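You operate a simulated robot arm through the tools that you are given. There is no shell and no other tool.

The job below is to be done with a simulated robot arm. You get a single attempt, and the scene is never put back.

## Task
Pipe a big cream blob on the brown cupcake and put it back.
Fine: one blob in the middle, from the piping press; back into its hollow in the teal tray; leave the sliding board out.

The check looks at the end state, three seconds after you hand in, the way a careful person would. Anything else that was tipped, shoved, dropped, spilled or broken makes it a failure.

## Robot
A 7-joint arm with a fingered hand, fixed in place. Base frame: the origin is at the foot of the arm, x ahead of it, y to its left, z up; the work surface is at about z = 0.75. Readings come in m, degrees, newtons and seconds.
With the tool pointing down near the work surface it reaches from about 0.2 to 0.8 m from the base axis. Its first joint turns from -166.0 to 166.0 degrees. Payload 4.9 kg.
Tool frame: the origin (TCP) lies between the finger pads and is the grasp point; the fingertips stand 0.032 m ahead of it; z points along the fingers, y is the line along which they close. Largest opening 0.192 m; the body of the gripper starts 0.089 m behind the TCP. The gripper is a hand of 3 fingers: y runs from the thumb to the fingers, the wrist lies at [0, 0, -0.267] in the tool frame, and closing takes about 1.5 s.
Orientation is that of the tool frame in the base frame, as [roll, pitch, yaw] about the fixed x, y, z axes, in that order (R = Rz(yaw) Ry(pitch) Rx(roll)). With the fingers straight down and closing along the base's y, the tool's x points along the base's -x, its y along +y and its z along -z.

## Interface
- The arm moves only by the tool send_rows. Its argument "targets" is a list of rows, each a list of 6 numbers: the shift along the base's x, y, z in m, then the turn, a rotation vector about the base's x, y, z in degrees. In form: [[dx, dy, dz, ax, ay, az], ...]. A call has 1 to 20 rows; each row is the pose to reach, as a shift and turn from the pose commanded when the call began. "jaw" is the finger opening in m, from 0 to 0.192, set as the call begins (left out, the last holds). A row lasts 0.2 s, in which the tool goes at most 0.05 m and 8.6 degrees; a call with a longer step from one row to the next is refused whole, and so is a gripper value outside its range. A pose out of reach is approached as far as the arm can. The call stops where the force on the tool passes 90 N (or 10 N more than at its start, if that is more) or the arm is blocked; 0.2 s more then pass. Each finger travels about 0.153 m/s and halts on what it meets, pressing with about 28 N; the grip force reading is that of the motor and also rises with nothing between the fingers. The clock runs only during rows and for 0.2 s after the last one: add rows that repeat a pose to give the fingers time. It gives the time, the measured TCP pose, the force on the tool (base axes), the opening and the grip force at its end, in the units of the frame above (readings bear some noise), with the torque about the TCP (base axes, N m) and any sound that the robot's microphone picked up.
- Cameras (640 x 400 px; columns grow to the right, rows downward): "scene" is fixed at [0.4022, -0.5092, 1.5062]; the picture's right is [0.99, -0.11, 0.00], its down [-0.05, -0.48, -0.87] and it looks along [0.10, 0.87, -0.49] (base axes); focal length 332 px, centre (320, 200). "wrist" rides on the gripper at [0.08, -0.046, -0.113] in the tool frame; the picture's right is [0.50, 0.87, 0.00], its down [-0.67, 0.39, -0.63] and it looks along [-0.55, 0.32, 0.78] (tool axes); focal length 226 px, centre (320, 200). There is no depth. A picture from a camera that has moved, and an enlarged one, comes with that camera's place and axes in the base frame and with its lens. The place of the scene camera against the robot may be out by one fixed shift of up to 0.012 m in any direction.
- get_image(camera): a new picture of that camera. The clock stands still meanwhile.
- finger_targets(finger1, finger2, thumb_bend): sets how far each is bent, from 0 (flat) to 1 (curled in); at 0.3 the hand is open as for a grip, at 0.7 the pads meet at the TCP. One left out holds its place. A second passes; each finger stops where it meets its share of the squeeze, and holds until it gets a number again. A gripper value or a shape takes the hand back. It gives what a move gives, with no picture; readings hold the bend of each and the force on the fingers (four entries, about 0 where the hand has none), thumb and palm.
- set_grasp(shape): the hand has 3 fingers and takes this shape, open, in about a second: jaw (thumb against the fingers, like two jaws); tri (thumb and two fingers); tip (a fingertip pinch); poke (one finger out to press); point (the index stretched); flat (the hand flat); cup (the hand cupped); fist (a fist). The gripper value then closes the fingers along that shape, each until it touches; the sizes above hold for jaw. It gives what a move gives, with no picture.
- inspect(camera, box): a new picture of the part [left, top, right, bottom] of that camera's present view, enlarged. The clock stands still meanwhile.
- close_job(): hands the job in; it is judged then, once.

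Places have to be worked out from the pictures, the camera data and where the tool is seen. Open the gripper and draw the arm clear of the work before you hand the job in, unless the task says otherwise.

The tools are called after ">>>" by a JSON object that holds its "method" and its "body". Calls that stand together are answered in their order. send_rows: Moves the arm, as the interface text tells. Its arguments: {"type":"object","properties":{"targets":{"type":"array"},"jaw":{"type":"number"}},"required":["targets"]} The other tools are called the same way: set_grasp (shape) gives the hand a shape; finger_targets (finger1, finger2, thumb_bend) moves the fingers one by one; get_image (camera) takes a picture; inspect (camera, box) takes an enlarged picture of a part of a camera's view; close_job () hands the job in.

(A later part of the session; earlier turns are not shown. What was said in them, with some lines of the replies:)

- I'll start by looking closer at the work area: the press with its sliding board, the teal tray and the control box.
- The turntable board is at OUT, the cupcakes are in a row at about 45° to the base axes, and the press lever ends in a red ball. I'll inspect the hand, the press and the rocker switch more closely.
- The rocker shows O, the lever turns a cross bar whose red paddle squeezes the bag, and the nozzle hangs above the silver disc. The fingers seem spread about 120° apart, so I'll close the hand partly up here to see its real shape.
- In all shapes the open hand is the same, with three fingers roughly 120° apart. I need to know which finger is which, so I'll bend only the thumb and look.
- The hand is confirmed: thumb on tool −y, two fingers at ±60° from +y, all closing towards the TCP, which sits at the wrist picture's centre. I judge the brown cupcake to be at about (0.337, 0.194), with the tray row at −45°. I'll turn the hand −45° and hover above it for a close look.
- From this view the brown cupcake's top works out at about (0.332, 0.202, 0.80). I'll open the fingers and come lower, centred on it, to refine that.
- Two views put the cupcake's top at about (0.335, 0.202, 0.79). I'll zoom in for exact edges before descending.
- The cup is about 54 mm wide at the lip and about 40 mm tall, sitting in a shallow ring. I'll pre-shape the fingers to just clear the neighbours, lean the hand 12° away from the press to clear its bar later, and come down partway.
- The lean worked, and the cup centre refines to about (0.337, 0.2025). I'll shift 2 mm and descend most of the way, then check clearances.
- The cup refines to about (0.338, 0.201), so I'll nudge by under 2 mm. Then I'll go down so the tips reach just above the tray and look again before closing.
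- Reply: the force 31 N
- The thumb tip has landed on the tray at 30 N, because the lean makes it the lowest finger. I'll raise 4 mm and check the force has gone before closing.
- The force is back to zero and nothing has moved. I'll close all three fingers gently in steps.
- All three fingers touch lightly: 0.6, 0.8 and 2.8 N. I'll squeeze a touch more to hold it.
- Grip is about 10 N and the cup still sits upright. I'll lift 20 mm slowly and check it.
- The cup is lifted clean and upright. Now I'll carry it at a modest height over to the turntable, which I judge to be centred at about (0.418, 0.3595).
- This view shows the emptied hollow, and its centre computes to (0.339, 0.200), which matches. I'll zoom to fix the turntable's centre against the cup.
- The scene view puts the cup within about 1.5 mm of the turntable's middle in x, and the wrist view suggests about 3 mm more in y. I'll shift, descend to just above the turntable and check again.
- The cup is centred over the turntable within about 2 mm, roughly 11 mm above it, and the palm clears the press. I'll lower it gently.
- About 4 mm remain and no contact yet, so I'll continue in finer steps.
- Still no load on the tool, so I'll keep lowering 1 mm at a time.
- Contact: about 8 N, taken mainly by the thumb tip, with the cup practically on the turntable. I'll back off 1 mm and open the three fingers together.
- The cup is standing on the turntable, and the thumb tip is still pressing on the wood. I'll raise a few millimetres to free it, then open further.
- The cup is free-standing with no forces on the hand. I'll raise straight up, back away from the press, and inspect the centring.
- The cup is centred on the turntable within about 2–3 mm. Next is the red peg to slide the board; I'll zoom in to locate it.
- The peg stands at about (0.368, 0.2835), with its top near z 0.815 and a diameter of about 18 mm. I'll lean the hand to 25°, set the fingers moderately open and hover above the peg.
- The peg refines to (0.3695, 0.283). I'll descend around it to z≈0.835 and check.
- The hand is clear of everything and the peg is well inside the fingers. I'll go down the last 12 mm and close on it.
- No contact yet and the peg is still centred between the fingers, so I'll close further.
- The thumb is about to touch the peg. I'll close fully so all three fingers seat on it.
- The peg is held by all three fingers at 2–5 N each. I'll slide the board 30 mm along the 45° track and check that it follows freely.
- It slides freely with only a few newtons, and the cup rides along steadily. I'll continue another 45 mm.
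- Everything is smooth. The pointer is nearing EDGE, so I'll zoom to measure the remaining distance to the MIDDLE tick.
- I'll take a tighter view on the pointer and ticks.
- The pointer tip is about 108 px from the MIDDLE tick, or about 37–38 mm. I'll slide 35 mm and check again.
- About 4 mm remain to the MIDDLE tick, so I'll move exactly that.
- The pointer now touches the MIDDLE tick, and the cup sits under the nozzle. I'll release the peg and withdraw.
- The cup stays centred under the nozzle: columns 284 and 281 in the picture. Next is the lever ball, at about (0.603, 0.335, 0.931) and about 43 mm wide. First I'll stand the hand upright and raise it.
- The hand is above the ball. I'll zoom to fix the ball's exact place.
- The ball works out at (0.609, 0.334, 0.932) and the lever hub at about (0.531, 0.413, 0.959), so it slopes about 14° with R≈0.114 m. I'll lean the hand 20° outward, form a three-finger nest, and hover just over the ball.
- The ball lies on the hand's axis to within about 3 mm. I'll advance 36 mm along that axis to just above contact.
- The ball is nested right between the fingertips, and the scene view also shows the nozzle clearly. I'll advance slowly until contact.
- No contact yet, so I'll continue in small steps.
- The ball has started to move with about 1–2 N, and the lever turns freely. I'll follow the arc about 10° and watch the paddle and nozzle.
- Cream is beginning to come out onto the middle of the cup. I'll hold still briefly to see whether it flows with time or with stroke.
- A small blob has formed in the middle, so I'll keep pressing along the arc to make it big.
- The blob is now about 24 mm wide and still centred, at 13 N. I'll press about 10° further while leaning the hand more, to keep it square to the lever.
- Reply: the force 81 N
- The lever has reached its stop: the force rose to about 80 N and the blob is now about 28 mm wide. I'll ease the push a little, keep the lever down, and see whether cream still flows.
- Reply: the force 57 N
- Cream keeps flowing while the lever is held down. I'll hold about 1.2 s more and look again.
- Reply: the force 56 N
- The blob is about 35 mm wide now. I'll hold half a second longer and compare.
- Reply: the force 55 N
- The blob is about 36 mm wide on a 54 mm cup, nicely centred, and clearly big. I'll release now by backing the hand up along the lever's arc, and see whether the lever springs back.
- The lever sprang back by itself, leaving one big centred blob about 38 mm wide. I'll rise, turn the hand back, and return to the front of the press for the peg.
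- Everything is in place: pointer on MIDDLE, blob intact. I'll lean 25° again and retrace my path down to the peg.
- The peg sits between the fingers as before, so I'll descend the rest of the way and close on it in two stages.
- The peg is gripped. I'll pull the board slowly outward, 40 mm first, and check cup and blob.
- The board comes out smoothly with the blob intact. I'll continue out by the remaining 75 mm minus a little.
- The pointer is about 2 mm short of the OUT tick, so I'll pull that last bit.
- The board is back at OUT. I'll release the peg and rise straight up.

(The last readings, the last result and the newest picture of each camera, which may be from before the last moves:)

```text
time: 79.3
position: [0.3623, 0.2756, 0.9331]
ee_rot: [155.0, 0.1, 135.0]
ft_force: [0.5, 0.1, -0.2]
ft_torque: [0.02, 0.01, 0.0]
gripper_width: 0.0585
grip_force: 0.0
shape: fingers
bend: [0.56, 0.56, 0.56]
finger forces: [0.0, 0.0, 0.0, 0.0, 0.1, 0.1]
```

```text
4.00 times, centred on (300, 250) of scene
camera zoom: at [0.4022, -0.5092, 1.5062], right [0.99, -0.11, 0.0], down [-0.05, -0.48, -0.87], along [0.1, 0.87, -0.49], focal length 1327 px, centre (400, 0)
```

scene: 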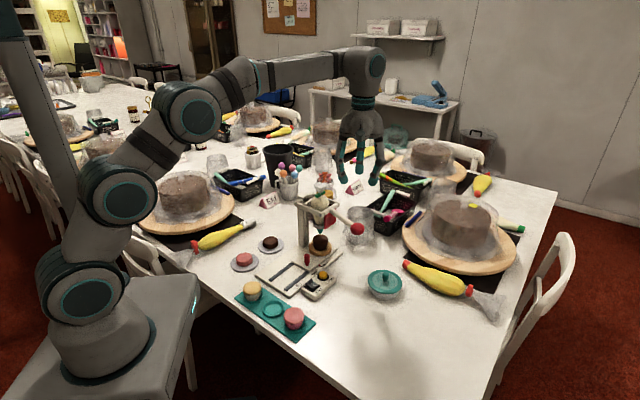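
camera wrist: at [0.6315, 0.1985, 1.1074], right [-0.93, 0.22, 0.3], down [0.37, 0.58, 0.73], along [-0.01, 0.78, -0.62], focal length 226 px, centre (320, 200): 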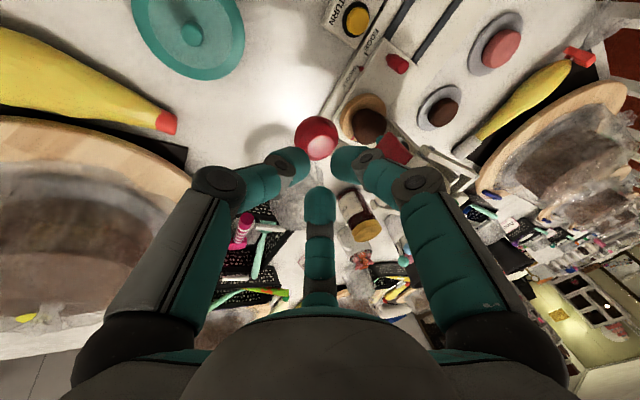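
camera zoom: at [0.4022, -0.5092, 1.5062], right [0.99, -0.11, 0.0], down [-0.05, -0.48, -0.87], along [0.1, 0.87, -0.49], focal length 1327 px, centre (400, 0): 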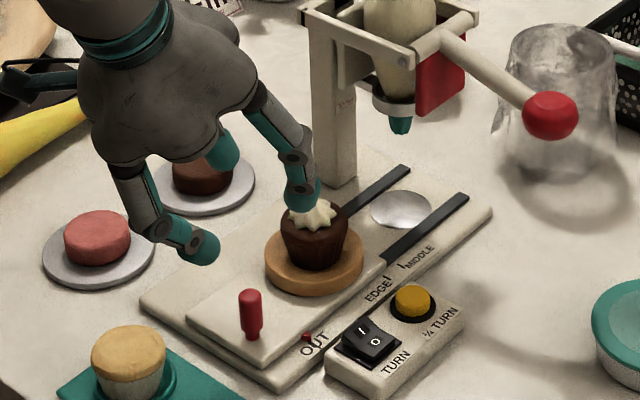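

The cup and blob look fine. I'll return to a 12° lean, open the fingers slightly and hover above the cup.

>>> {"method": "finger_targets", "body": {"finger1": 0.53, "finger2": 0.53, "thumb_bend": 0.53}}

>>> {"method": "send_rows", "body": {"targets": [[0.01, 0.015, 0, -4.6, 4.6, 0], [0.025, 0.038, 0, -9.19, 9.19, 0], [0.042, 0.063, 0, -9.19, 9.19, 0], [0.0555, 0.0833, 0, -9.19, 9.19, 0], [0.0555, 0.0833, -0.02, -9.19, 9.19, 0], [0.0555, 0.0833, -0.035, -9.19, 9.19, 0], [0.0555, 0.0833, -0.035, -9.19, 9.19, 0]]}}

>>> {"method": "get_image", "body": {"camera": "wrist"}}

>>> {"method": "inspect", "body": {"camera": "wrist", "box": [230, 60, 390, 220]}}

>>> {"method": "inspect", "body": {"camera": "scene", "box": [270, 220, 340, 290]}}

```text
time: 80.3
position: [0.3632, 0.2754, 0.9333]
ee_rot: [155.0, 0.0, 135.0]
ft_force: [-0.3, 0.4, -0.5]
ft_torque: [-0.01, -0.01, 0.02]
gripper_width: 0.071
grip_force: 0.0
shape: fingers
bend: [0.53, 0.53, 0.53]
finger forces: [0.1, 0.0, 0.0, 0.0, 0.0, 0.1]
```

```text
time: 81.9
position: [0.4172, 0.3596, 0.8967]
ee_rot: [168.0, 0.1, 135.0]
ft_force: [0.1, -0.1, 0.0]
ft_torque: [0.0, -0.05, 0.03]
gripper_width: 0.071
grip_force: 0.0
shape: fingers
bend: [0.53, 0.53, 0.53]
finger forces: [0.0, 0.0, 0.0, 0.0, 0.0, 0.0]
```

```text
taken
camera wrist: at [0.3132, 0.3673, 0.9981], right [0.25, 0.95, 0.18], down [0.65, -0.3, 0.7], along [0.72, -0.05, -0.69], focal length 226 px, centre (320, 200)
```

wrist: 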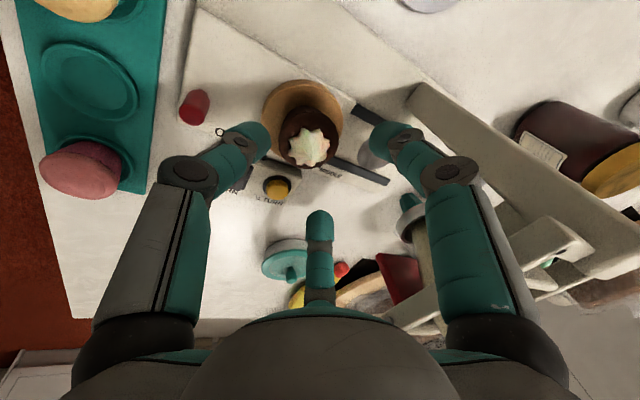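

```text
2.50 times, centred on (310, 140) of wrist
camera zoom: at [0.3132, 0.3673, 0.9981], right [0.25, 0.95, 0.18], down [0.65, -0.3, 0.7], along [0.72, -0.05, -0.69], focal length 565 px, centre (345, 350)
```

zoom: 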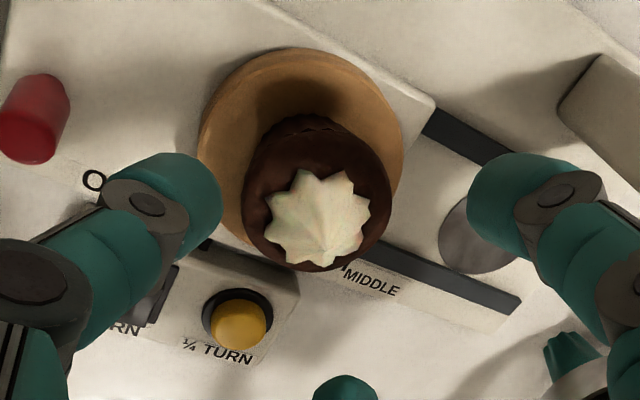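

```text
5.71 times, centred on (305, 255) of scene
camera zoom: at [0.4022, -0.5092, 1.5062], right [0.99, -0.11, 0.0], down [-0.05, -0.48, -0.87], along [0.1, 0.87, -0.49], focal length 1896 px, centre (406, -114)
```

zoom: 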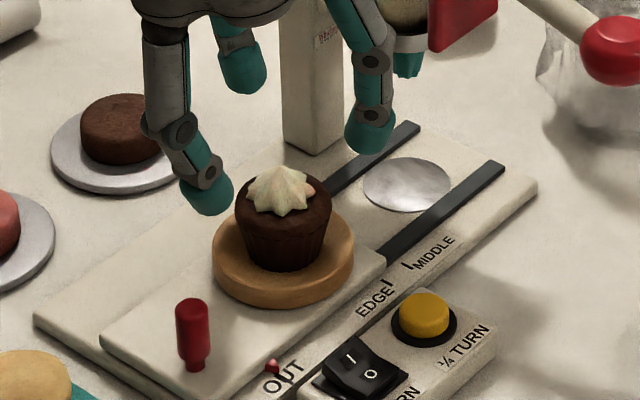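

The blob is big, single and in the middle. I'll descend around the cup to just above the earlier grasp height.

>>> {"method": "send_rows", "body": {"targets": [[0, 0, -0.015, 0, 0, 0], [0, 0, -0.03, 0, 0, 0], [0, 0, -0.045, 0, 0, 0], [0, 0, -0.052, 0, 0, 0], [0, 0, -0.052, 0, 0, 0]]}}

>>> {"method": "finger_targets", "body": {"finger1": 0.57, "finger2": 0.57, "thumb_bend": 0.575}}

>>> {"method": "inspect", "body": {"camera": "wrist", "box": [230, 60, 390, 220]}}

>>> {"method": "inspect", "body": {"camera": "scene", "box": [270, 220, 340, 290]}}

```text
time: 83.1
position: [0.4178, 0.3597, 0.8464]
ee_rot: [168.0, 0.1, 134.9]
ft_force: [0.1, 0.2, -0.1]
ft_torque: [-0.06, -0.03, -0.03]
gripper_width: 0.0709
grip_force: 0.1
shape: fingers
bend: [0.53, 0.53, 0.53]
finger forces: [0.0, 0.1, 0.0, 0.1, 0.0, 0.1]
```

```text
time: 84.1
position: [0.4187, 0.3599, 0.8465]
ee_rot: [168.0, 0.0, 135.1]
ft_force: [0.3, -0.1, 0.1]
ft_torque: [-0.01, 0.04, 0.04]
gripper_width: 0.0569
grip_force: 0.1
shape: fingers
bend: [0.56, 0.56, 0.57]
finger forces: [0.1, 0.0, 0.0, 0.1, 0.1, 0.0]
```

```text
2.50 times, centred on (310, 140) of wrist
camera zoom: at [0.3131, 0.368, 0.9471], right [0.25, 0.95, 0.18], down [0.65, -0.3, 0.7], along [0.72, -0.05, -0.69], focal length 565 px, centre (345, 350)
```

zoom: 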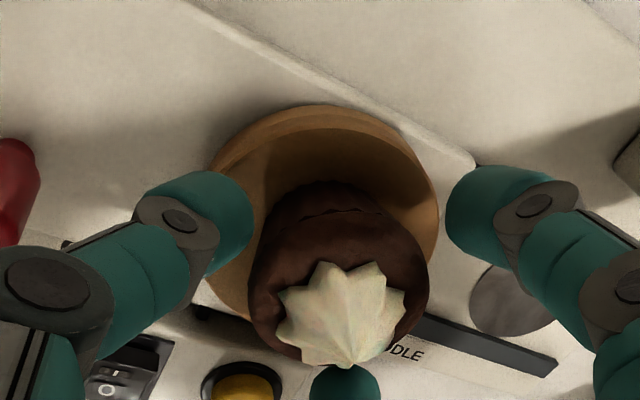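

```text
5.71 times, centred on (305, 255) of scene
camera zoom: at [0.4022, -0.5092, 1.5062], right [0.99, -0.11, 0.0], down [-0.05, -0.48, -0.87], along [0.1, 0.87, -0.49], focal length 1896 px, centre (406, -114)
```

zoom: 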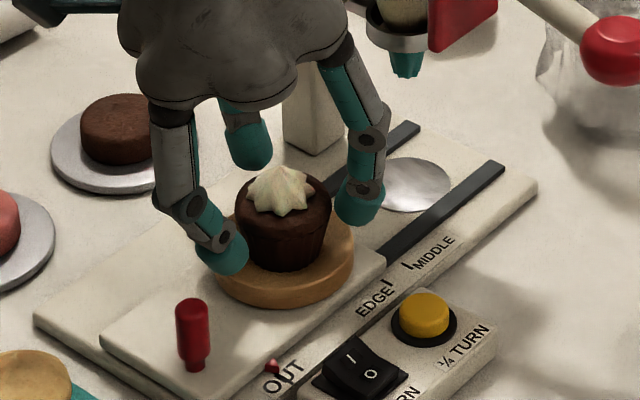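

All clear. I'll lower about 5 mm in small steps, watching for the thumb touching the wood.

>>> {"method": "send_rows", "body": {"targets": [[0, 0, -0.002, 0, 0, 0], [0, 0, -0.004, 0, 0, 0], [0, 0, -0.005, 0, 0, 0], [0, 0, -0.005, 0, 0, 0]]}}

>>> {"method": "finger_targets", "body": {"finger1": 0.59, "finger2": 0.59, "thumb_bend": 0.59}}

>>> {"method": "inspect", "body": {"camera": "scene", "box": [270, 220, 340, 290]}}

```text
time: 85.1
position: [0.4185, 0.36, 0.841]
ee_rot: [168.1, 0.1, 135.0]
ft_force: [0.4, 0.0, -0.4]
ft_torque: [-0.01, -0.01, 0.01]
gripper_width: 0.0573
grip_force: 0.1
shape: fingers
bend: [0.56, 0.56, 0.57]
finger forces: [0.0, 0.0, 0.0, 0.1, 0.0, 0.0]
```

```text
time: 86.1
position: [0.4185, 0.3605, 0.8411]
ee_rot: [167.9, 0.1, 134.9]
ft_force: [0.4, -0.7, 0.0]
ft_torque: [-0.01, 0.01, 0.0]
gripper_width: 0.0473
grip_force: 1.2
shape: fingers
bend: [0.59, 0.58, 0.59]
finger forces: [0.1, 0.9, 0.1, 0.0, 0.7, 0.1]
```

```text
5.71 times, centred on (305, 255) of scene
camera zoom: at [0.4022, -0.5092, 1.5062], right [0.99, -0.11, 0.0], down [-0.05, -0.48, -0.87], along [0.1, 0.87, -0.49], focal length 1896 px, centre (406, -114)
```

zoom: 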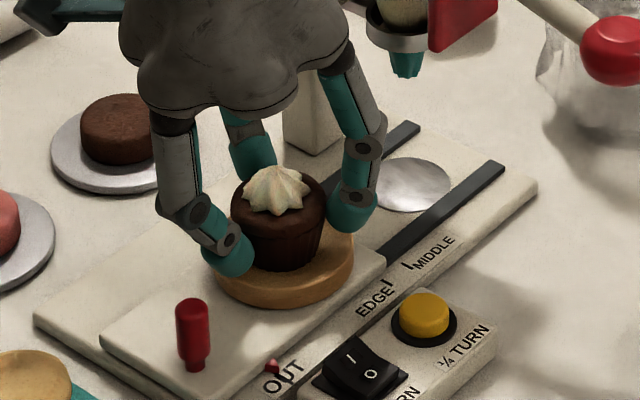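

All three touch lightly. I'll go 1.5 mm lower and then squeeze to hold.

>>> {"method": "send_rows", "body": {"targets": [[0, 0, -0.0015, 0, 0, 0], [0, 0, -0.0015, 0, 0, 0]]}}

>>> {"method": "finger_targets", "body": {"finger1": 0.63, "finger2": 0.63, "thumb_bend": 0.63}}

>>> {"method": "inspect", "body": {"camera": "wrist", "box": [230, 60, 390, 220]}}

>>> {"method": "inspect", "body": {"camera": "scene", "box": [270, 220, 340, 290]}}

```text
time: 86.7
position: [0.4171, 0.3602, 0.8401]
ee_rot: [168.0, 0.0, 135.0]
ft_force: [0.6, 0.2, 1.1]
ft_torque: [-0.04, -0.04, 0.03]
gripper_width: 0.047
grip_force: 1.2
shape: fingers
bend: [0.59, 0.58, 0.59]
finger forces: [0.1, 1.3, 0.1, 0.1, 0.4, 0.0]
```

```text
time: 87.7
position: [0.4183, 0.3591, 0.8408]
ee_rot: [168.0, 0.0, 135.1]
ft_force: [0.3, -1.6, 0.8]
ft_torque: [-0.06, -0.01, 0.04]
gripper_width: 0.0436
grip_force: 7.4
shape: fingers
bend: [0.6, 0.59, 0.6]
finger forces: [4.0, 5.4, 0.0, 0.0, 5.7, 0.1]
```

```text
2.50 times, centred on (310, 140) of wrist
camera zoom: at [0.3133, 0.3675, 0.9404], right [0.25, 0.95, 0.18], down [0.65, -0.3, 0.7], along [0.72, -0.05, -0.69], focal length 565 px, centre (345, 350)
```

zoom: 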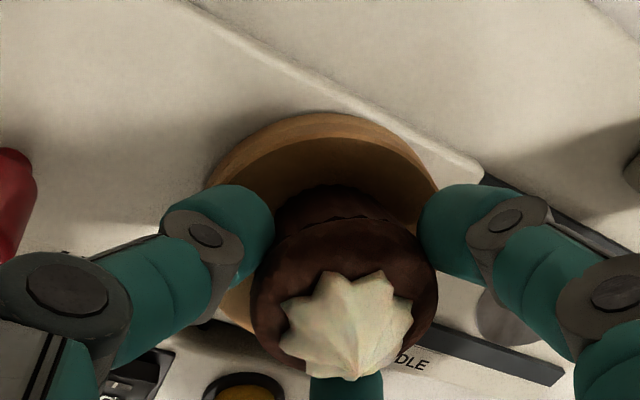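

```text
5.71 times, centred on (305, 255) of scene
camera zoom: at [0.4022, -0.5092, 1.5062], right [0.99, -0.11, 0.0], down [-0.05, -0.48, -0.87], along [0.1, 0.87, -0.49], focal length 1896 px, centre (406, -114)
```

zoom: 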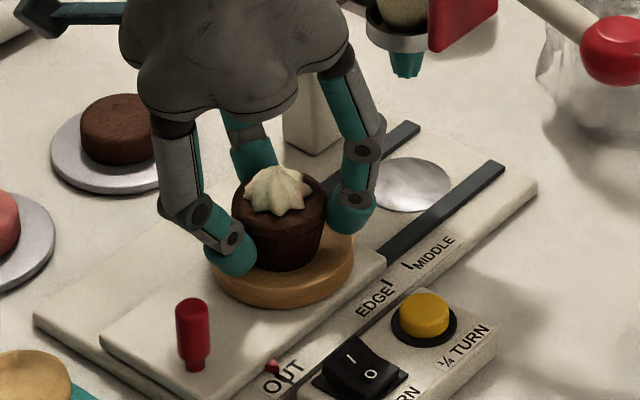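

The grip is like before: 4, 5.4 and 5.7 N. I'll lift slowly.

>>> {"method": "send_rows", "body": {"targets": [[0, 0, 0.003, 0, 0, 0], [0, 0, 0.008, 0, 0, 0], [0, 0, 0.015, 0, 0, 0], [0, 0, 0.022, 0, 0, 0], [0, 0, 0.022, 0, 0, 0]]}}

>>> {"method": "inspect", "body": {"camera": "scene", "box": [270, 220, 340, 290]}}

>>> {"method": "inspect", "body": {"camera": "wrist", "box": [230, 60, 390, 220]}}

```text
time: 88.9
position: [0.4195, 0.3598, 0.8614]
ee_rot: [168.0, 0.0, 135.0]
ft_force: [0.2, 0.0, -0.5]
ft_torque: [0.01, -0.01, 0.02]
gripper_width: 0.0437
grip_force: 7.3
shape: fingers
bend: [0.6, 0.59, 0.6]
finger forces: [4.4, 5.4, 0.1, 0.0, 5.6, 0.0]
```

```text
5.71 times, centred on (305, 255) of scene
camera zoom: at [0.4022, -0.5092, 1.5062], right [0.99, -0.11, 0.0], down [-0.05, -0.48, -0.87], along [0.1, 0.87, -0.49], focal length 1896 px, centre (406, -114)
```

zoom: 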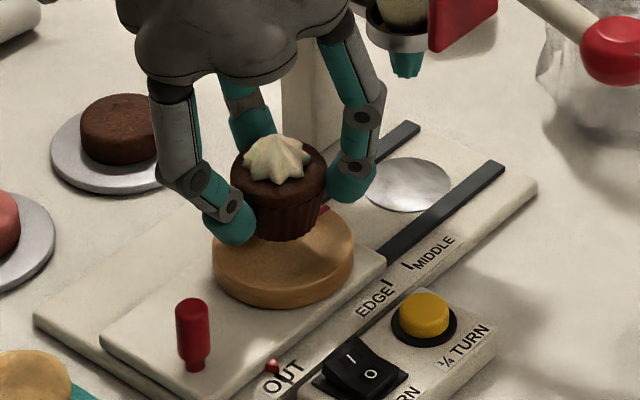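

```text
2.50 times, centred on (310, 140) of wrist
camera zoom: at [0.3136, 0.3676, 0.9625], right [0.25, 0.95, 0.18], down [0.65, -0.3, 0.7], along [0.72, -0.05, -0.69], focal length 565 px, centre (345, 350)
```

zoom: 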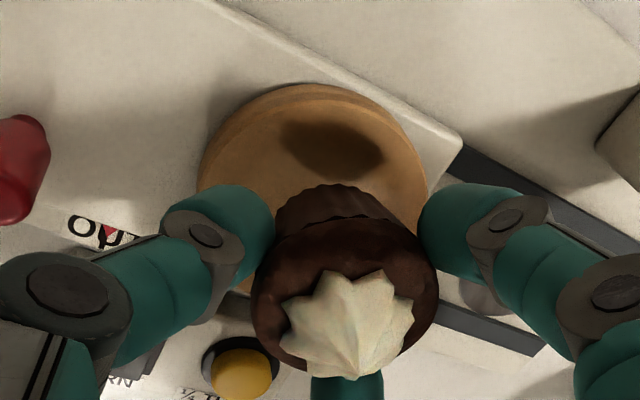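

It's lifted cleanly with the blob undisturbed. I'll carry it back over to the tray hollow and stop above it.

>>> {"method": "send_rows", "body": {"targets": [[0, 0, 0.02, 0, 0, 0], [0, 0, 0.035, 0, 0, 0], [-0.012, -0.023, 0.035, 0, 0, 0], [-0.03, -0.058, 0.035, 0, 0, 0], [-0.048, -0.093, 0.035, 0, 0, 0], [-0.064, -0.124, 0.035, 0, 0, 0], [-0.077, -0.149, 0.035, 0, 0, 0], [-0.0833, -0.1615, 0.035, 0, 0, 0], [-0.0833, -0.1615, 0.015, 0, 0, 0], [-0.0833, -0.1615, -0.005, 0, 0, 0], [-0.0833, -0.1615, -0.015, 0, 0, 0], [-0.0833, -0.1615, -0.015, 0, 0, 0]]}}

>>> {"method": "inspect", "body": {"camera": "scene", "box": [240, 240, 320, 330]}}

>>> {"method": "inspect", "body": {"camera": "wrist", "box": [220, 60, 420, 240]}}

```text
time: 91.5
position: [0.3339, 0.1984, 0.8474]
ee_rot: [168.0, 0.0, 135.0]
ft_force: [0.2, 0.7, -1.0]
ft_torque: [-0.02, -0.02, 0.01]
gripper_width: 0.0436
grip_force: 7.6
shape: fingers
bend: [0.6, 0.59, 0.6]
finger forces: [4.3, 5.4, 0.0, 0.0, 5.4, 0.0]
```

```text
4.44 times, centred on (280, 285) of scene
camera zoom: at [0.4022, -0.5092, 1.5062], right [0.99, -0.11, 0.0], down [-0.05, -0.48, -0.87], along [0.1, 0.87, -0.49], focal length 1475 px, centre (498, -178)
```

zoom: 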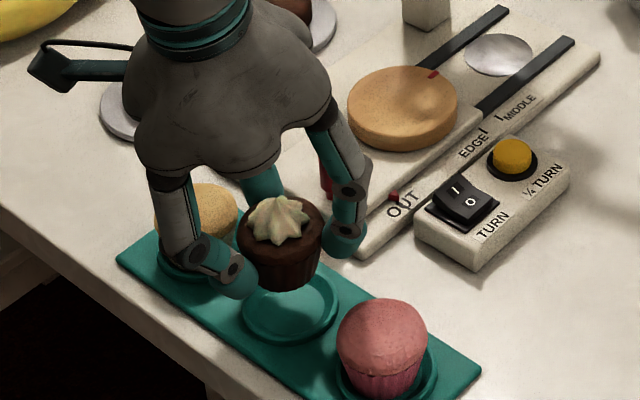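

```text
2.22 times, centred on (320, 150) of wrist
camera zoom: at [0.2298, 0.2062, 0.9473], right [0.25, 0.95, 0.18], down [0.65, -0.3, 0.7], along [0.72, -0.05, -0.69], focal length 502 px, centre (320, 311)
```

zoom: 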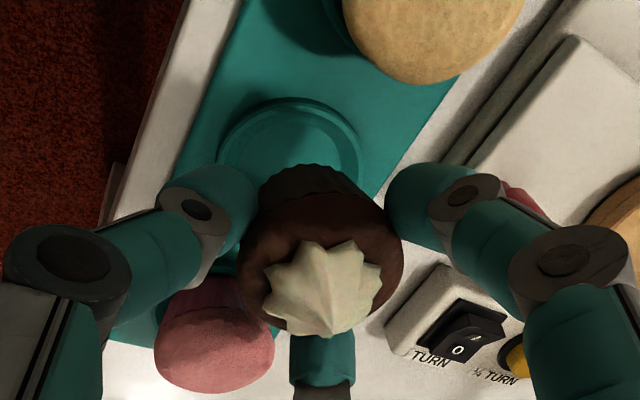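

The cup is aligned over the hollow by both views. I'll lower to about 8 mm above and re-check.

>>> {"method": "send_rows", "body": {"targets": [[0.0005, 0, -0.01, 0, 0, 0], [0.0005, 0, -0.02, 0, 0, 0], [0.0005, 0, -0.028, 0, 0, 0], [0.0005, 0, -0.028, 0, 0, 0]]}}

>>> {"method": "inspect", "body": {"camera": "scene", "box": [250, 260, 310, 325]}}

>>> {"method": "inspect", "body": {"camera": "wrist", "box": [220, 60, 420, 240]}}

```text
time: 92.5
position: [0.3352, 0.199, 0.8188]
ee_rot: [168.0, 0.0, 135.0]
ft_force: [-0.5, 0.5, -0.3]
ft_torque: [-0.01, -0.02, 0.03]
gripper_width: 0.0434
grip_force: 7.4
shape: fingers
bend: [0.6, 0.59, 0.6]
finger forces: [4.3, 5.5, 0.1, 0.1, 5.5, 0.1]
```

```text
6.15 times, centred on (280, 292) of scene
camera zoom: at [0.4022, -0.5092, 1.5062], right [0.99, -0.11, 0.0], down [-0.05, -0.48, -0.87], along [0.1, 0.87, -0.49], focal length 2042 px, centre (566, -369)
```

zoom: 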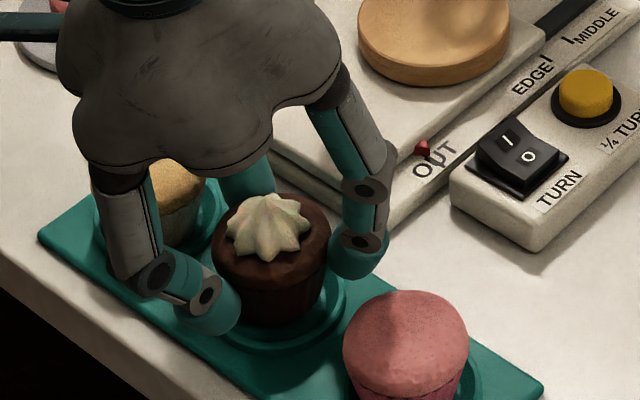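

```text
2.22 times, centred on (320, 150) of wrist
camera zoom: at [0.2304, 0.2063, 0.919], right [0.25, 0.95, 0.18], down [0.65, -0.3, 0.7], along [0.72, -0.05, -0.69], focal length 502 px, centre (320, 311)
```

zoom: 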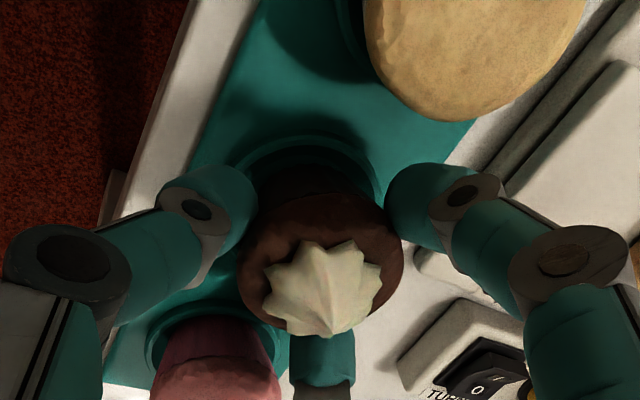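

It is aligned within about 2 mm. With a 1 mm correction, I'll lower in small steps and watch for contact.

>>> {"method": "send_rows", "body": {"targets": [[-0.001, 0.0005, -0.002, 0, 0, 0], [-0.001, 0.0005, -0.004, 0, 0, 0], [-0.001, 0.0005, -0.006, 0, 0, 0], [-0.001, 0.0005, -0.006, 0, 0, 0]]}}

>>> {"method": "inspect", "body": {"camera": "scene", "box": [250, 260, 310, 325]}}

>>> {"method": "inspect", "body": {"camera": "wrist", "box": [270, 80, 370, 180]}}

```text
time: 93.5
position: [0.3337, 0.1981, 0.8122]
ee_rot: [168.0, 0.0, 135.0]
ft_force: [-0.5, 0.0, 0.9]
ft_torque: [-0.04, 0.02, 0.0]
gripper_width: 0.0435
grip_force: 7.4
shape: fingers
bend: [0.6, 0.59, 0.6]
finger forces: [4.1, 5.5, 0.1, 0.0, 5.6, 0.1]
```

```text
6.15 times, centred on (280, 292) of scene
camera zoom: at [0.4022, -0.5092, 1.5062], right [0.99, -0.11, 0.0], down [-0.05, -0.48, -0.87], along [0.1, 0.87, -0.49], focal length 2042 px, centre (566, -369)
```

zoom: 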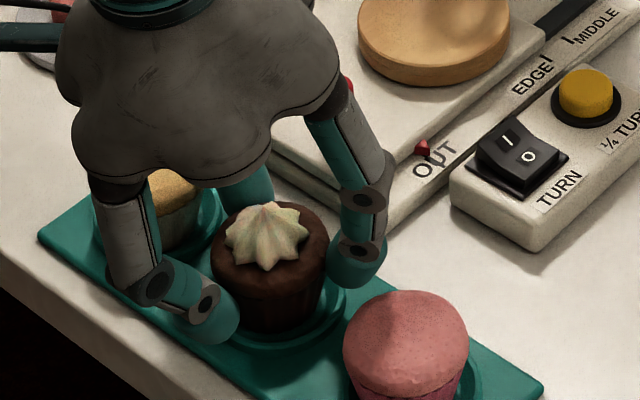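

```text
4.00 times, centred on (320, 130) of wrist
camera zoom: at [0.2293, 0.2068, 0.9132], right [0.25, 0.95, 0.18], down [0.65, -0.3, 0.7], along [0.72, -0.05, -0.69], focal length 904 px, centre (320, 480)
```

zoom: 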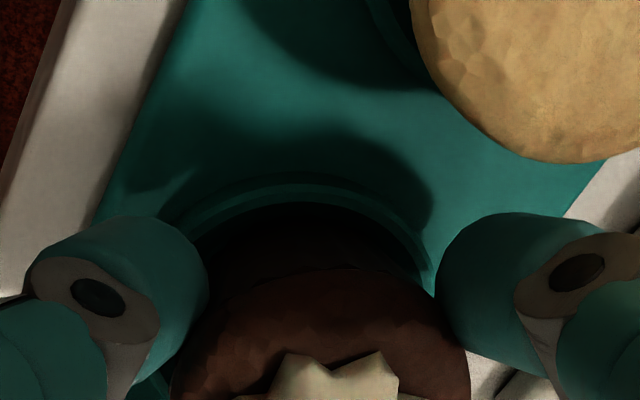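

The cup is entering its ring. I'll continue 1 mm at a time.

>>> {"method": "send_rows", "body": {"targets": [[0, 0, -0.001, 0, 0, 0], [0, 0, -0.002, 0, 0, 0], [0, 0, -0.002, 0, 0, 0]]}}

>>> {"method": "send_rows", "body": {"targets": [[0, 0, -0.001, 0, 0, 0], [0, 0, -0.001, 0, 0, 0]]}}

>>> {"method": "inspect", "body": {"camera": "scene", "box": [250, 260, 310, 325]}}

```text
time: 94.3
position: [0.334, 0.1984, 0.8113]
ee_rot: [167.9, 0.0, 135.0]
ft_force: [0.2, -3.1, 7.8]
ft_torque: [-0.11, -0.02, 0.02]
gripper_width: 0.0433
grip_force: 8.8
shape: fingers
bend: [0.6, 0.59, 0.6]
finger forces: [4.3, 6.3, 0.1, 0.0, 6.3, 0.1]
```

```text
time: 94.9
position: [0.3339, 0.1986, 0.8108]
ee_rot: [168.1, 0.0, 135.0]
ft_force: [-0.3, -2.2, 9.0]
ft_torque: [-0.06, -0.06, -0.01]
gripper_width: 0.0429
grip_force: 7.8
shape: fingers
bend: [0.6, 0.59, 0.61]
finger forces: [3.8, 6.3, 0.0, 0.0, 6.0, 0.1]
```

```text
6.15 times, centred on (280, 292) of scene
camera zoom: at [0.4022, -0.5092, 1.5062], right [0.99, -0.11, 0.0], down [-0.05, -0.48, -0.87], along [0.1, 0.87, -0.49], focal length 2042 px, centre (566, -369)
```

zoom: 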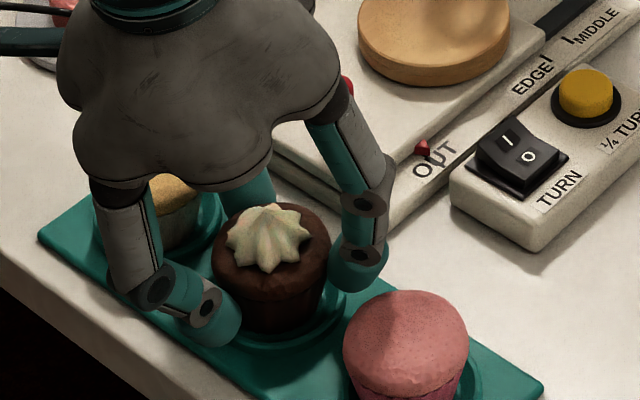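

There is 9 N of contact, at the height I expected for the hollow's floor. I'll zoom in to confirm the cup sits inside the ring before letting go.

>>> {"method": "inspect", "body": {"camera": "scene", "box": [262, 285, 292, 318]}}

>>> {"method": "inspect", "body": {"camera": "wrist", "box": [270, 80, 370, 180]}}

```text
12.12 times, centred on (277, 302) of scene
camera zoom: at [0.4022, -0.5092, 1.5062], right [0.99, -0.11, 0.0], down [-0.05, -0.48, -0.87], along [0.1, 0.87, -0.49], focal length 4022 px, centre (841, -1030)
```

zoom: 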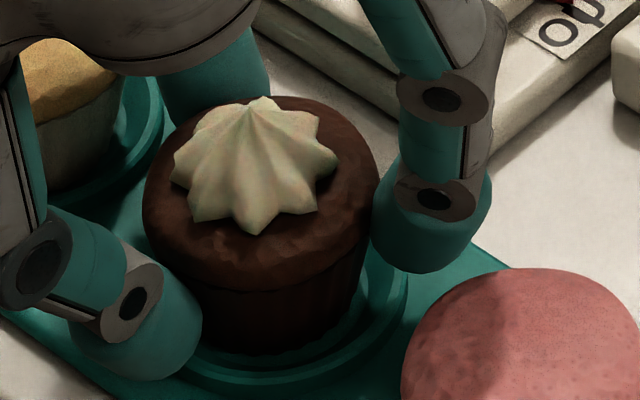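

```text
4.00 times, centred on (320, 130) of wrist
camera zoom: at [0.2296, 0.2068, 0.9106], right [0.25, 0.95, 0.18], down [0.65, -0.3, 0.7], along [0.72, -0.05, -0.69], focal length 904 px, centre (320, 480)
```

zoom: 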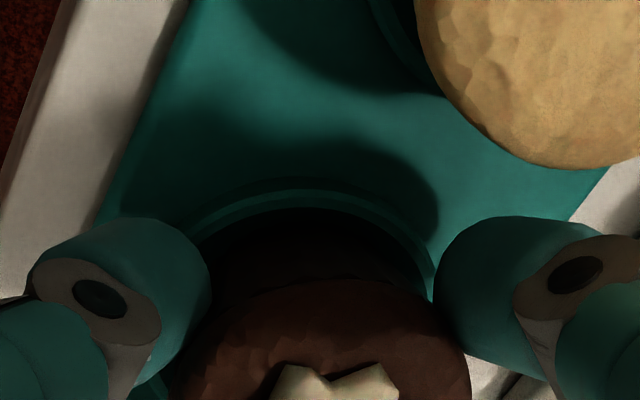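

The cup base is inside the ring, so I'll open the fingers gently.

>>> {"method": "finger_targets", "body": {"finger1": 0.58, "finger2": 0.58, "thumb_bend": 0.58}}

>>> {"method": "inspect", "body": {"camera": "scene", "box": [262, 285, 292, 318]}}

>>> {"method": "inspect", "body": {"camera": "wrist", "box": [270, 80, 370, 180]}}

```text
time: 95.9
position: [0.3335, 0.1978, 0.81]
ee_rot: [168.0, 0.0, 135.0]
ft_force: [0.0, -0.3, 0.5]
ft_torque: [-0.01, -0.01, 0.02]
gripper_width: 0.0539
grip_force: 0.1
shape: fingers
bend: [0.57, 0.57, 0.57]
finger forces: [0.1, 0.1, 0.1, 0.1, 0.0, 0.0]
```

```text
12.12 times, centred on (277, 302) of scene
camera zoom: at [0.4022, -0.5092, 1.5062], right [0.99, -0.11, 0.0], down [-0.05, -0.48, -0.87], along [0.1, 0.87, -0.49], focal length 4022 px, centre (841, -1030)
```

zoom: 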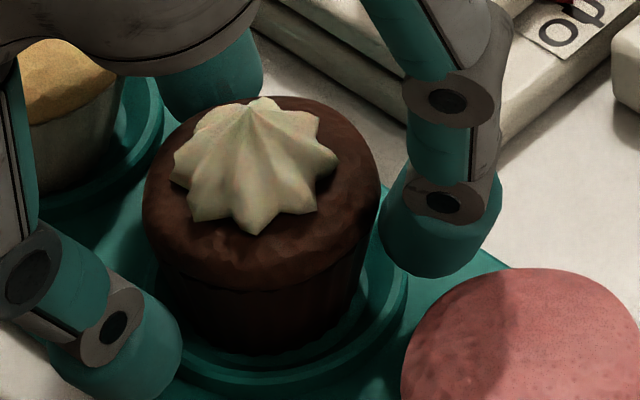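

```text
4.00 times, centred on (320, 130) of wrist
camera zoom: at [0.2295, 0.2068, 0.9105], right [0.25, 0.95, 0.18], down [0.65, -0.3, 0.7], along [0.72, -0.05, -0.69], focal length 904 px, centre (320, 480)
```

zoom: 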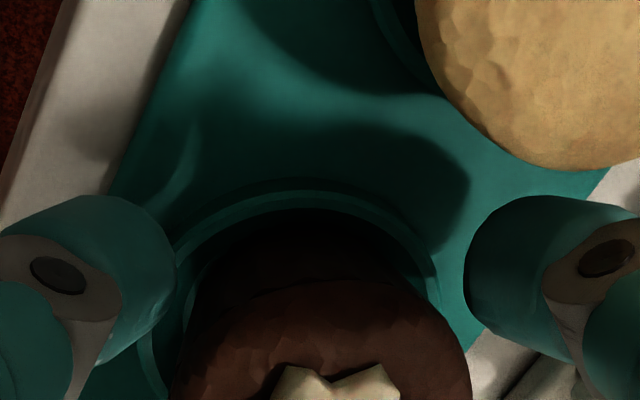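

The hand is off with zero force. I'll open a little more, rise, and inspect how the cup is seated.

>>> {"method": "finger_targets", "body": {"finger1": 0.56, "finger2": 0.56, "thumb_bend": 0.555}}

>>> {"method": "send_rows", "body": {"targets": [[0, 0, 0.01, 0, 0, 0], [0, 0, 0.03, 0, 0, 0], [0, 0, 0.06, 0, 0, 0], [0, 0, 0.1, 0, 0, 0], [-0.01, 0.03, 0.13, 0, 0, 0], [-0.02, 0.07, 0.15, 0, 0, 0], [-0.03, 0.11, 0.15, 0, 0, 0], [-0.03, 0.11, 0.15, 0, 0, 0]]}}

>>> {"method": "inspect", "body": {"camera": "scene", "box": [250, 270, 310, 325]}}

>>> {"method": "inspect", "body": {"camera": "scene", "box": [220, 180, 420, 350]}}

>>> {"method": "get_image", "body": {"camera": "wrist"}}

```text
time: 96.9
position: [0.334, 0.1995, 0.8107]
ee_rot: [168.0, -0.1, 135.0]
ft_force: [-0.1, -1.0, 0.3]
ft_torque: [0.01, 0.05, 0.02]
gripper_width: 0.0602
grip_force: 0.1
shape: fingers
bend: [0.56, 0.56, 0.55]
finger forces: [0.0, 0.1, 0.1, 0.0, 0.1, 0.0]
```

```text
time: 98.7
position: [0.3041, 0.3083, 0.9597]
ee_rot: [167.9, 0.0, 134.9]
ft_force: [0.4, -0.4, 0.1]
ft_torque: [0.0, 0.01, 0.02]
gripper_width: 0.0607
grip_force: 0.0
shape: fingers
bend: [0.56, 0.56, 0.55]
finger forces: [0.0, 0.0, 0.1, 0.1, 0.0, 0.0]
```

```text
7.27 times, centred on (280, 298) of scene
camera zoom: at [0.4022, -0.5092, 1.5062], right [0.99, -0.11, 0.0], down [-0.05, -0.48, -0.87], along [0.1, 0.87, -0.49], focal length 2413 px, centre (611, -509)
```

zoom: 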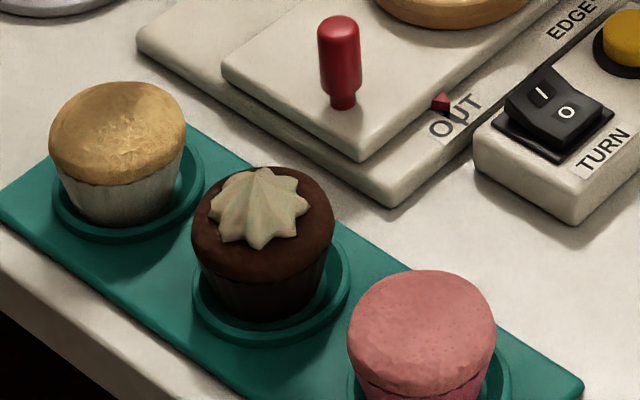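

```text
2.35 times, centred on (320, 265) of scene
camera zoom: at [0.4022, -0.5092, 1.5062], right [0.99, -0.11, 0.0], down [-0.05, -0.48, -0.87], along [0.1, 0.87, -0.49], focal length 781 px, centre (320, 47)
```

zoom: 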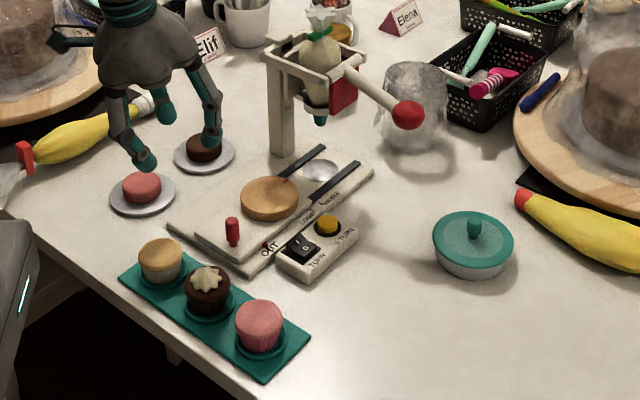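

```text
taken
camera wrist: at [0.1995, 0.3169, 1.0595], right [0.25, 0.95, 0.18], down [0.65, -0.3, 0.7], along [0.72, -0.05, -0.69], focal length 226 px, centre (320, 200)
```

wrist: 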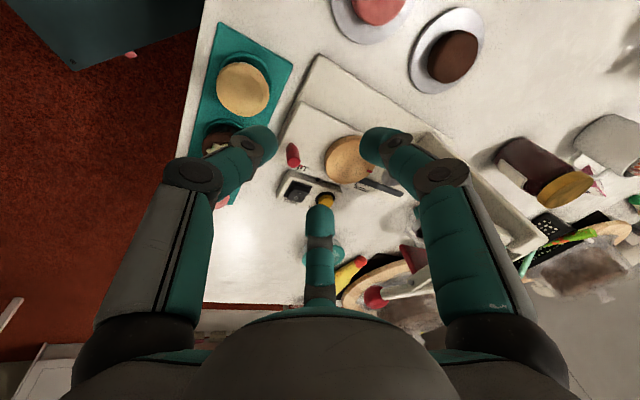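

The cup stands in its ring, and everything else looks untouched. It appears 3–4 mm further back than originally, so I'll look from above with the fingers open to check the seating.

>>> {"method": "finger_targets", "body": {"finger1": 0.3, "finger2": 0.3, "thumb_bend": 0.3}}

>>> {"method": "send_rows", "body": {"targets": [[0, -0.03, 0, -4.24, 4.24, 0], [0.01, -0.06, 0, -8.49, 8.49, 0], [0.02, -0.09, 0, -8.49, 8.49, 0], [0.027, -0.11, -0.02, -8.49, 8.49, 0], [0.027, -0.11, -0.04, -8.49, 8.49, 0], [0.027, -0.11, -0.04, -8.49, 8.49, 0]]}}

>>> {"method": "inspect", "body": {"camera": "wrist", "box": [240, 60, 440, 240]}}

```text
time: 99.7
position: [0.3046, 0.3095, 0.9576]
ee_rot: [168.0, 0.0, 135.1]
ft_force: [0.4, 0.0, 0.2]
ft_torque: [0.01, 0.03, 0.0]
gripper_width: 0.1678
grip_force: 0.0
shape: fingers
bend: [0.3, 0.3, 0.3]
finger forces: [0.1, 0.1, 0.1, 0.0, 0.0, 0.0]
```

```text
time: 101.1
position: [0.3309, 0.1996, 0.9194]
ee_rot: [179.9, 0.0, 135.0]
ft_force: [0.1, -0.6, 0.3]
ft_torque: [0.01, 0.0, 0.01]
gripper_width: 0.1677
grip_force: 0.0
shape: fingers
bend: [0.3, 0.3, 0.3]
finger forces: [0.0, 0.1, 0.1, 0.0, 0.1, 0.0]
```

```text
2.22 times, centred on (340, 150) of wrist
camera zoom: at [0.2425, 0.2225, 1.0317], right [0.26, 0.97, 0.0], down [0.75, -0.2, 0.63], along [0.61, -0.16, -0.78], focal length 502 px, centre (276, 311)
```

zoom: 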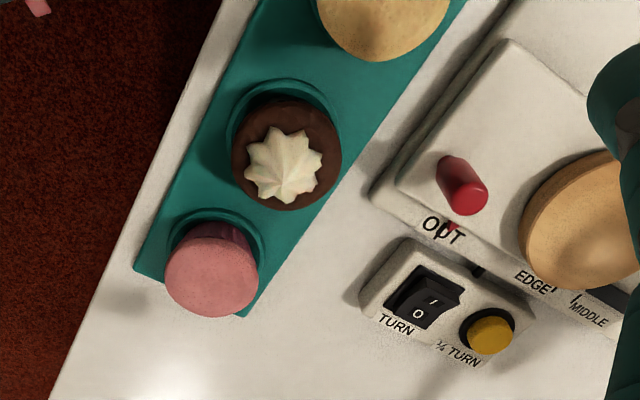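

>>> {"method": "inspect", "body": {"camera": "wrist", "box": [290, 80, 390, 170]}}

>>> {"method": "inspect", "body": {"camera": "scene", "box": [255, 280, 300, 322]}}

```text
4.44 times, centred on (340, 125) of wrist
camera zoom: at [0.2425, 0.2225, 1.0317], right [0.26, 0.97, 0.0], down [0.75, -0.2, 0.63], along [0.61, -0.16, -0.78], focal length 1005 px, centre (231, 533)
```

zoom: 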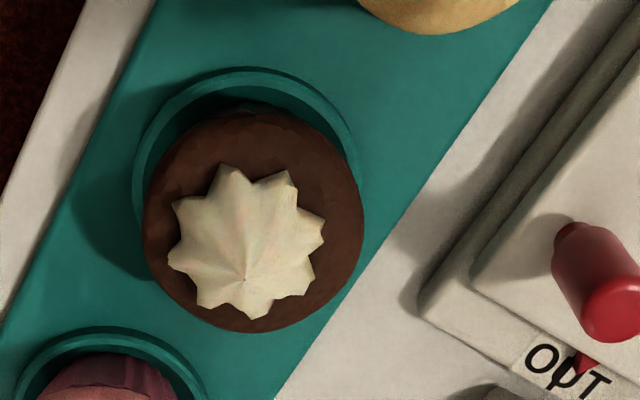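

```text
9.52 times, centred on (278, 301) of scene
camera zoom: at [0.4022, -0.5092, 1.5062], right [0.99, -0.11, 0.0], down [-0.05, -0.48, -0.87], along [0.1, 0.87, -0.49], focal length 3160 px, centre (725, -762)
```

zoom: 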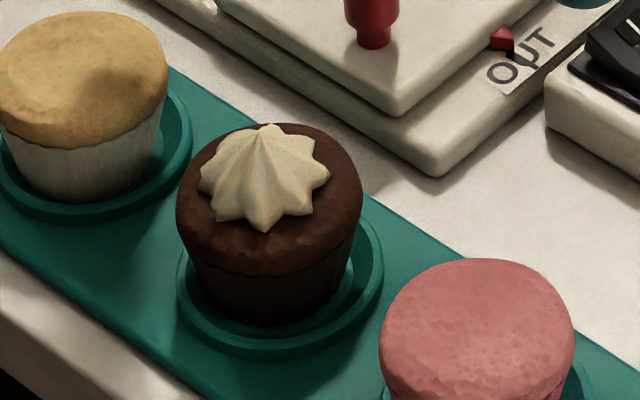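

The overhead view shows the cup upright on the hollow's floor, about 3 mm off centre with no height change, and the blob in the middle of it. The board is at OUT, the rocker at O and the lever up. I'll raise the arm clear with the hand open.

>>> {"method": "send_rows", "body": {"targets": [[0, 0, 0.04, 0, 0, 0], [0, 0, 0.08, 0, 0, 0], [0, 0, 0.12, 0, 0, 0], [0, 0, 0.16, 0, 0, 0], [0, 0, 0.2, 0, 0, 0], [0, 0, 0.24, 0, 0, 0], [-0.02, 0.04, 0.25, 0, 0, 8], [-0.03, 0.08, 0.25, 0, 0, 16], [-0.03, 0.12, 0.25, 0, 0, 24], [-0.03, 0.15, 0.25, 0, 0, 32], [-0.03, 0.15, 0.25, 0, 0, 32]]}}

>>> {"method": "set_grasp", "body": {"shape": "jaw"}}

>>> {"method": "get_image", "body": {"camera": "scene"}}

>>> {"method": "inspect", "body": {"camera": "scene", "box": [220, 180, 420, 350]}}

>>> {"method": "get_image", "body": {"camera": "wrist"}}

```text
time: 103.5
position: [0.3008, 0.3489, 1.1706]
ee_rot: [-179.9, 0.1, 167.1]
ft_force: [-0.5, -0.4, 0.2]
ft_torque: [0.02, -0.03, 0.02]
gripper_width: 0.1677
grip_force: 0.1
shape: fingers
bend: [0.3, 0.3, 0.3]
finger forces: [0.0, 0.0, 0.0, 0.0, 0.0, 0.1]
```

```text
time: 104.4
position: [0.2998, 0.3491, 1.1706]
ee_rot: [179.9, 0.0, 167.0]
ft_force: [-0.3, -0.3, 0.2]
ft_torque: [0.01, 0.0, 0.0]
gripper_width: 0.1918
grip_force: 0.1
shape: jaw
bend: [0.3, 0.3, 0.3]
finger forces: [0.0, 0.0, 0.1, 0.0, 0.0, 0.0]
```

```text
taken
```

scene: 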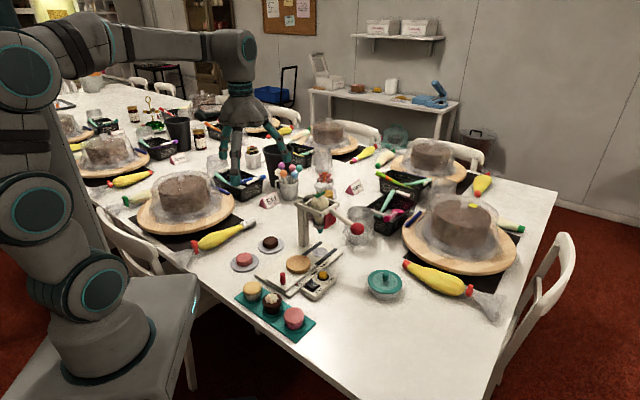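

```text
2.35 times, centred on (320, 265) of scene
camera zoom: at [0.4022, -0.5092, 1.5062], right [0.99, -0.11, 0.0], down [-0.05, -0.48, -0.87], along [0.1, 0.87, -0.49], focal length 781 px, centre (320, 47)
```

zoom: 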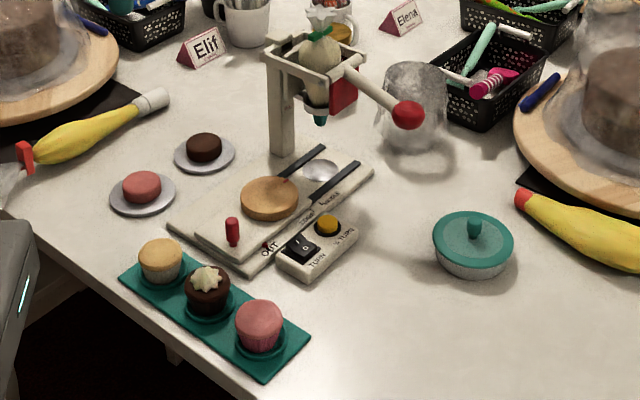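

```text
taken
camera wrist: at [0.2131, 0.3221, 1.2824], right [-0.29, 0.96, 0.0], down [0.74, 0.23, 0.63], along [0.6, 0.18, -0.78], focal length 226 px, centre (320, 200)
```

wrist: 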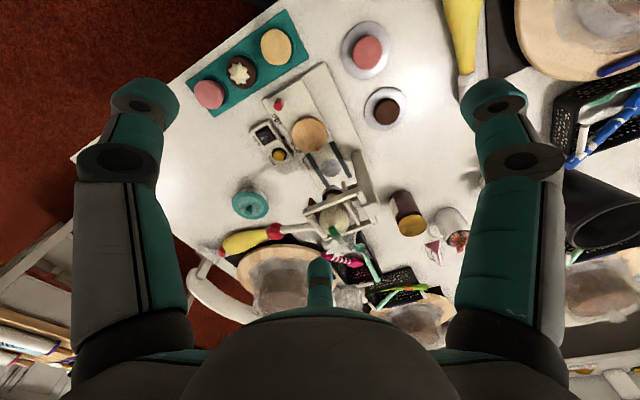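

The scene matches the start, except that the brown cupcake now carries one big cream blob and stands in its hollow. The board is out, the lever is up, and the arm is clear with the hand open. I'm handing in.

>>> {"method": "close_job", "body": {}}

```text
The job is handed in.
```

The brown cupcake has one big cream blob in the middle and is back in its hollow in the teal tray. The sliding board is left out. I've handed the job in, but no verdict has come back.

- **Blob:** it came from a single press of the lever. It is about 38 mm wide on the 54 mm cupcake, and within about 2 mm of the centre.
- **Cupcake:** it stands upright on the floor of its hollow, about 3 mm off centre. I left it there rather than risk nudging it.
- **Press and board:** the board's pointer is back at OUT and the lever sprang back up. The turn switch is still off.
- **Everything else:** the last pictures show the other cupcakes, the plates, the glass and the bowl where they started, with nothing spilled. The hand is open and the arm is clear of the table.

Before I picked the cupcake up, the thumb briefly pressed on the tray at about 30 N. The pictures show the tray did not move.
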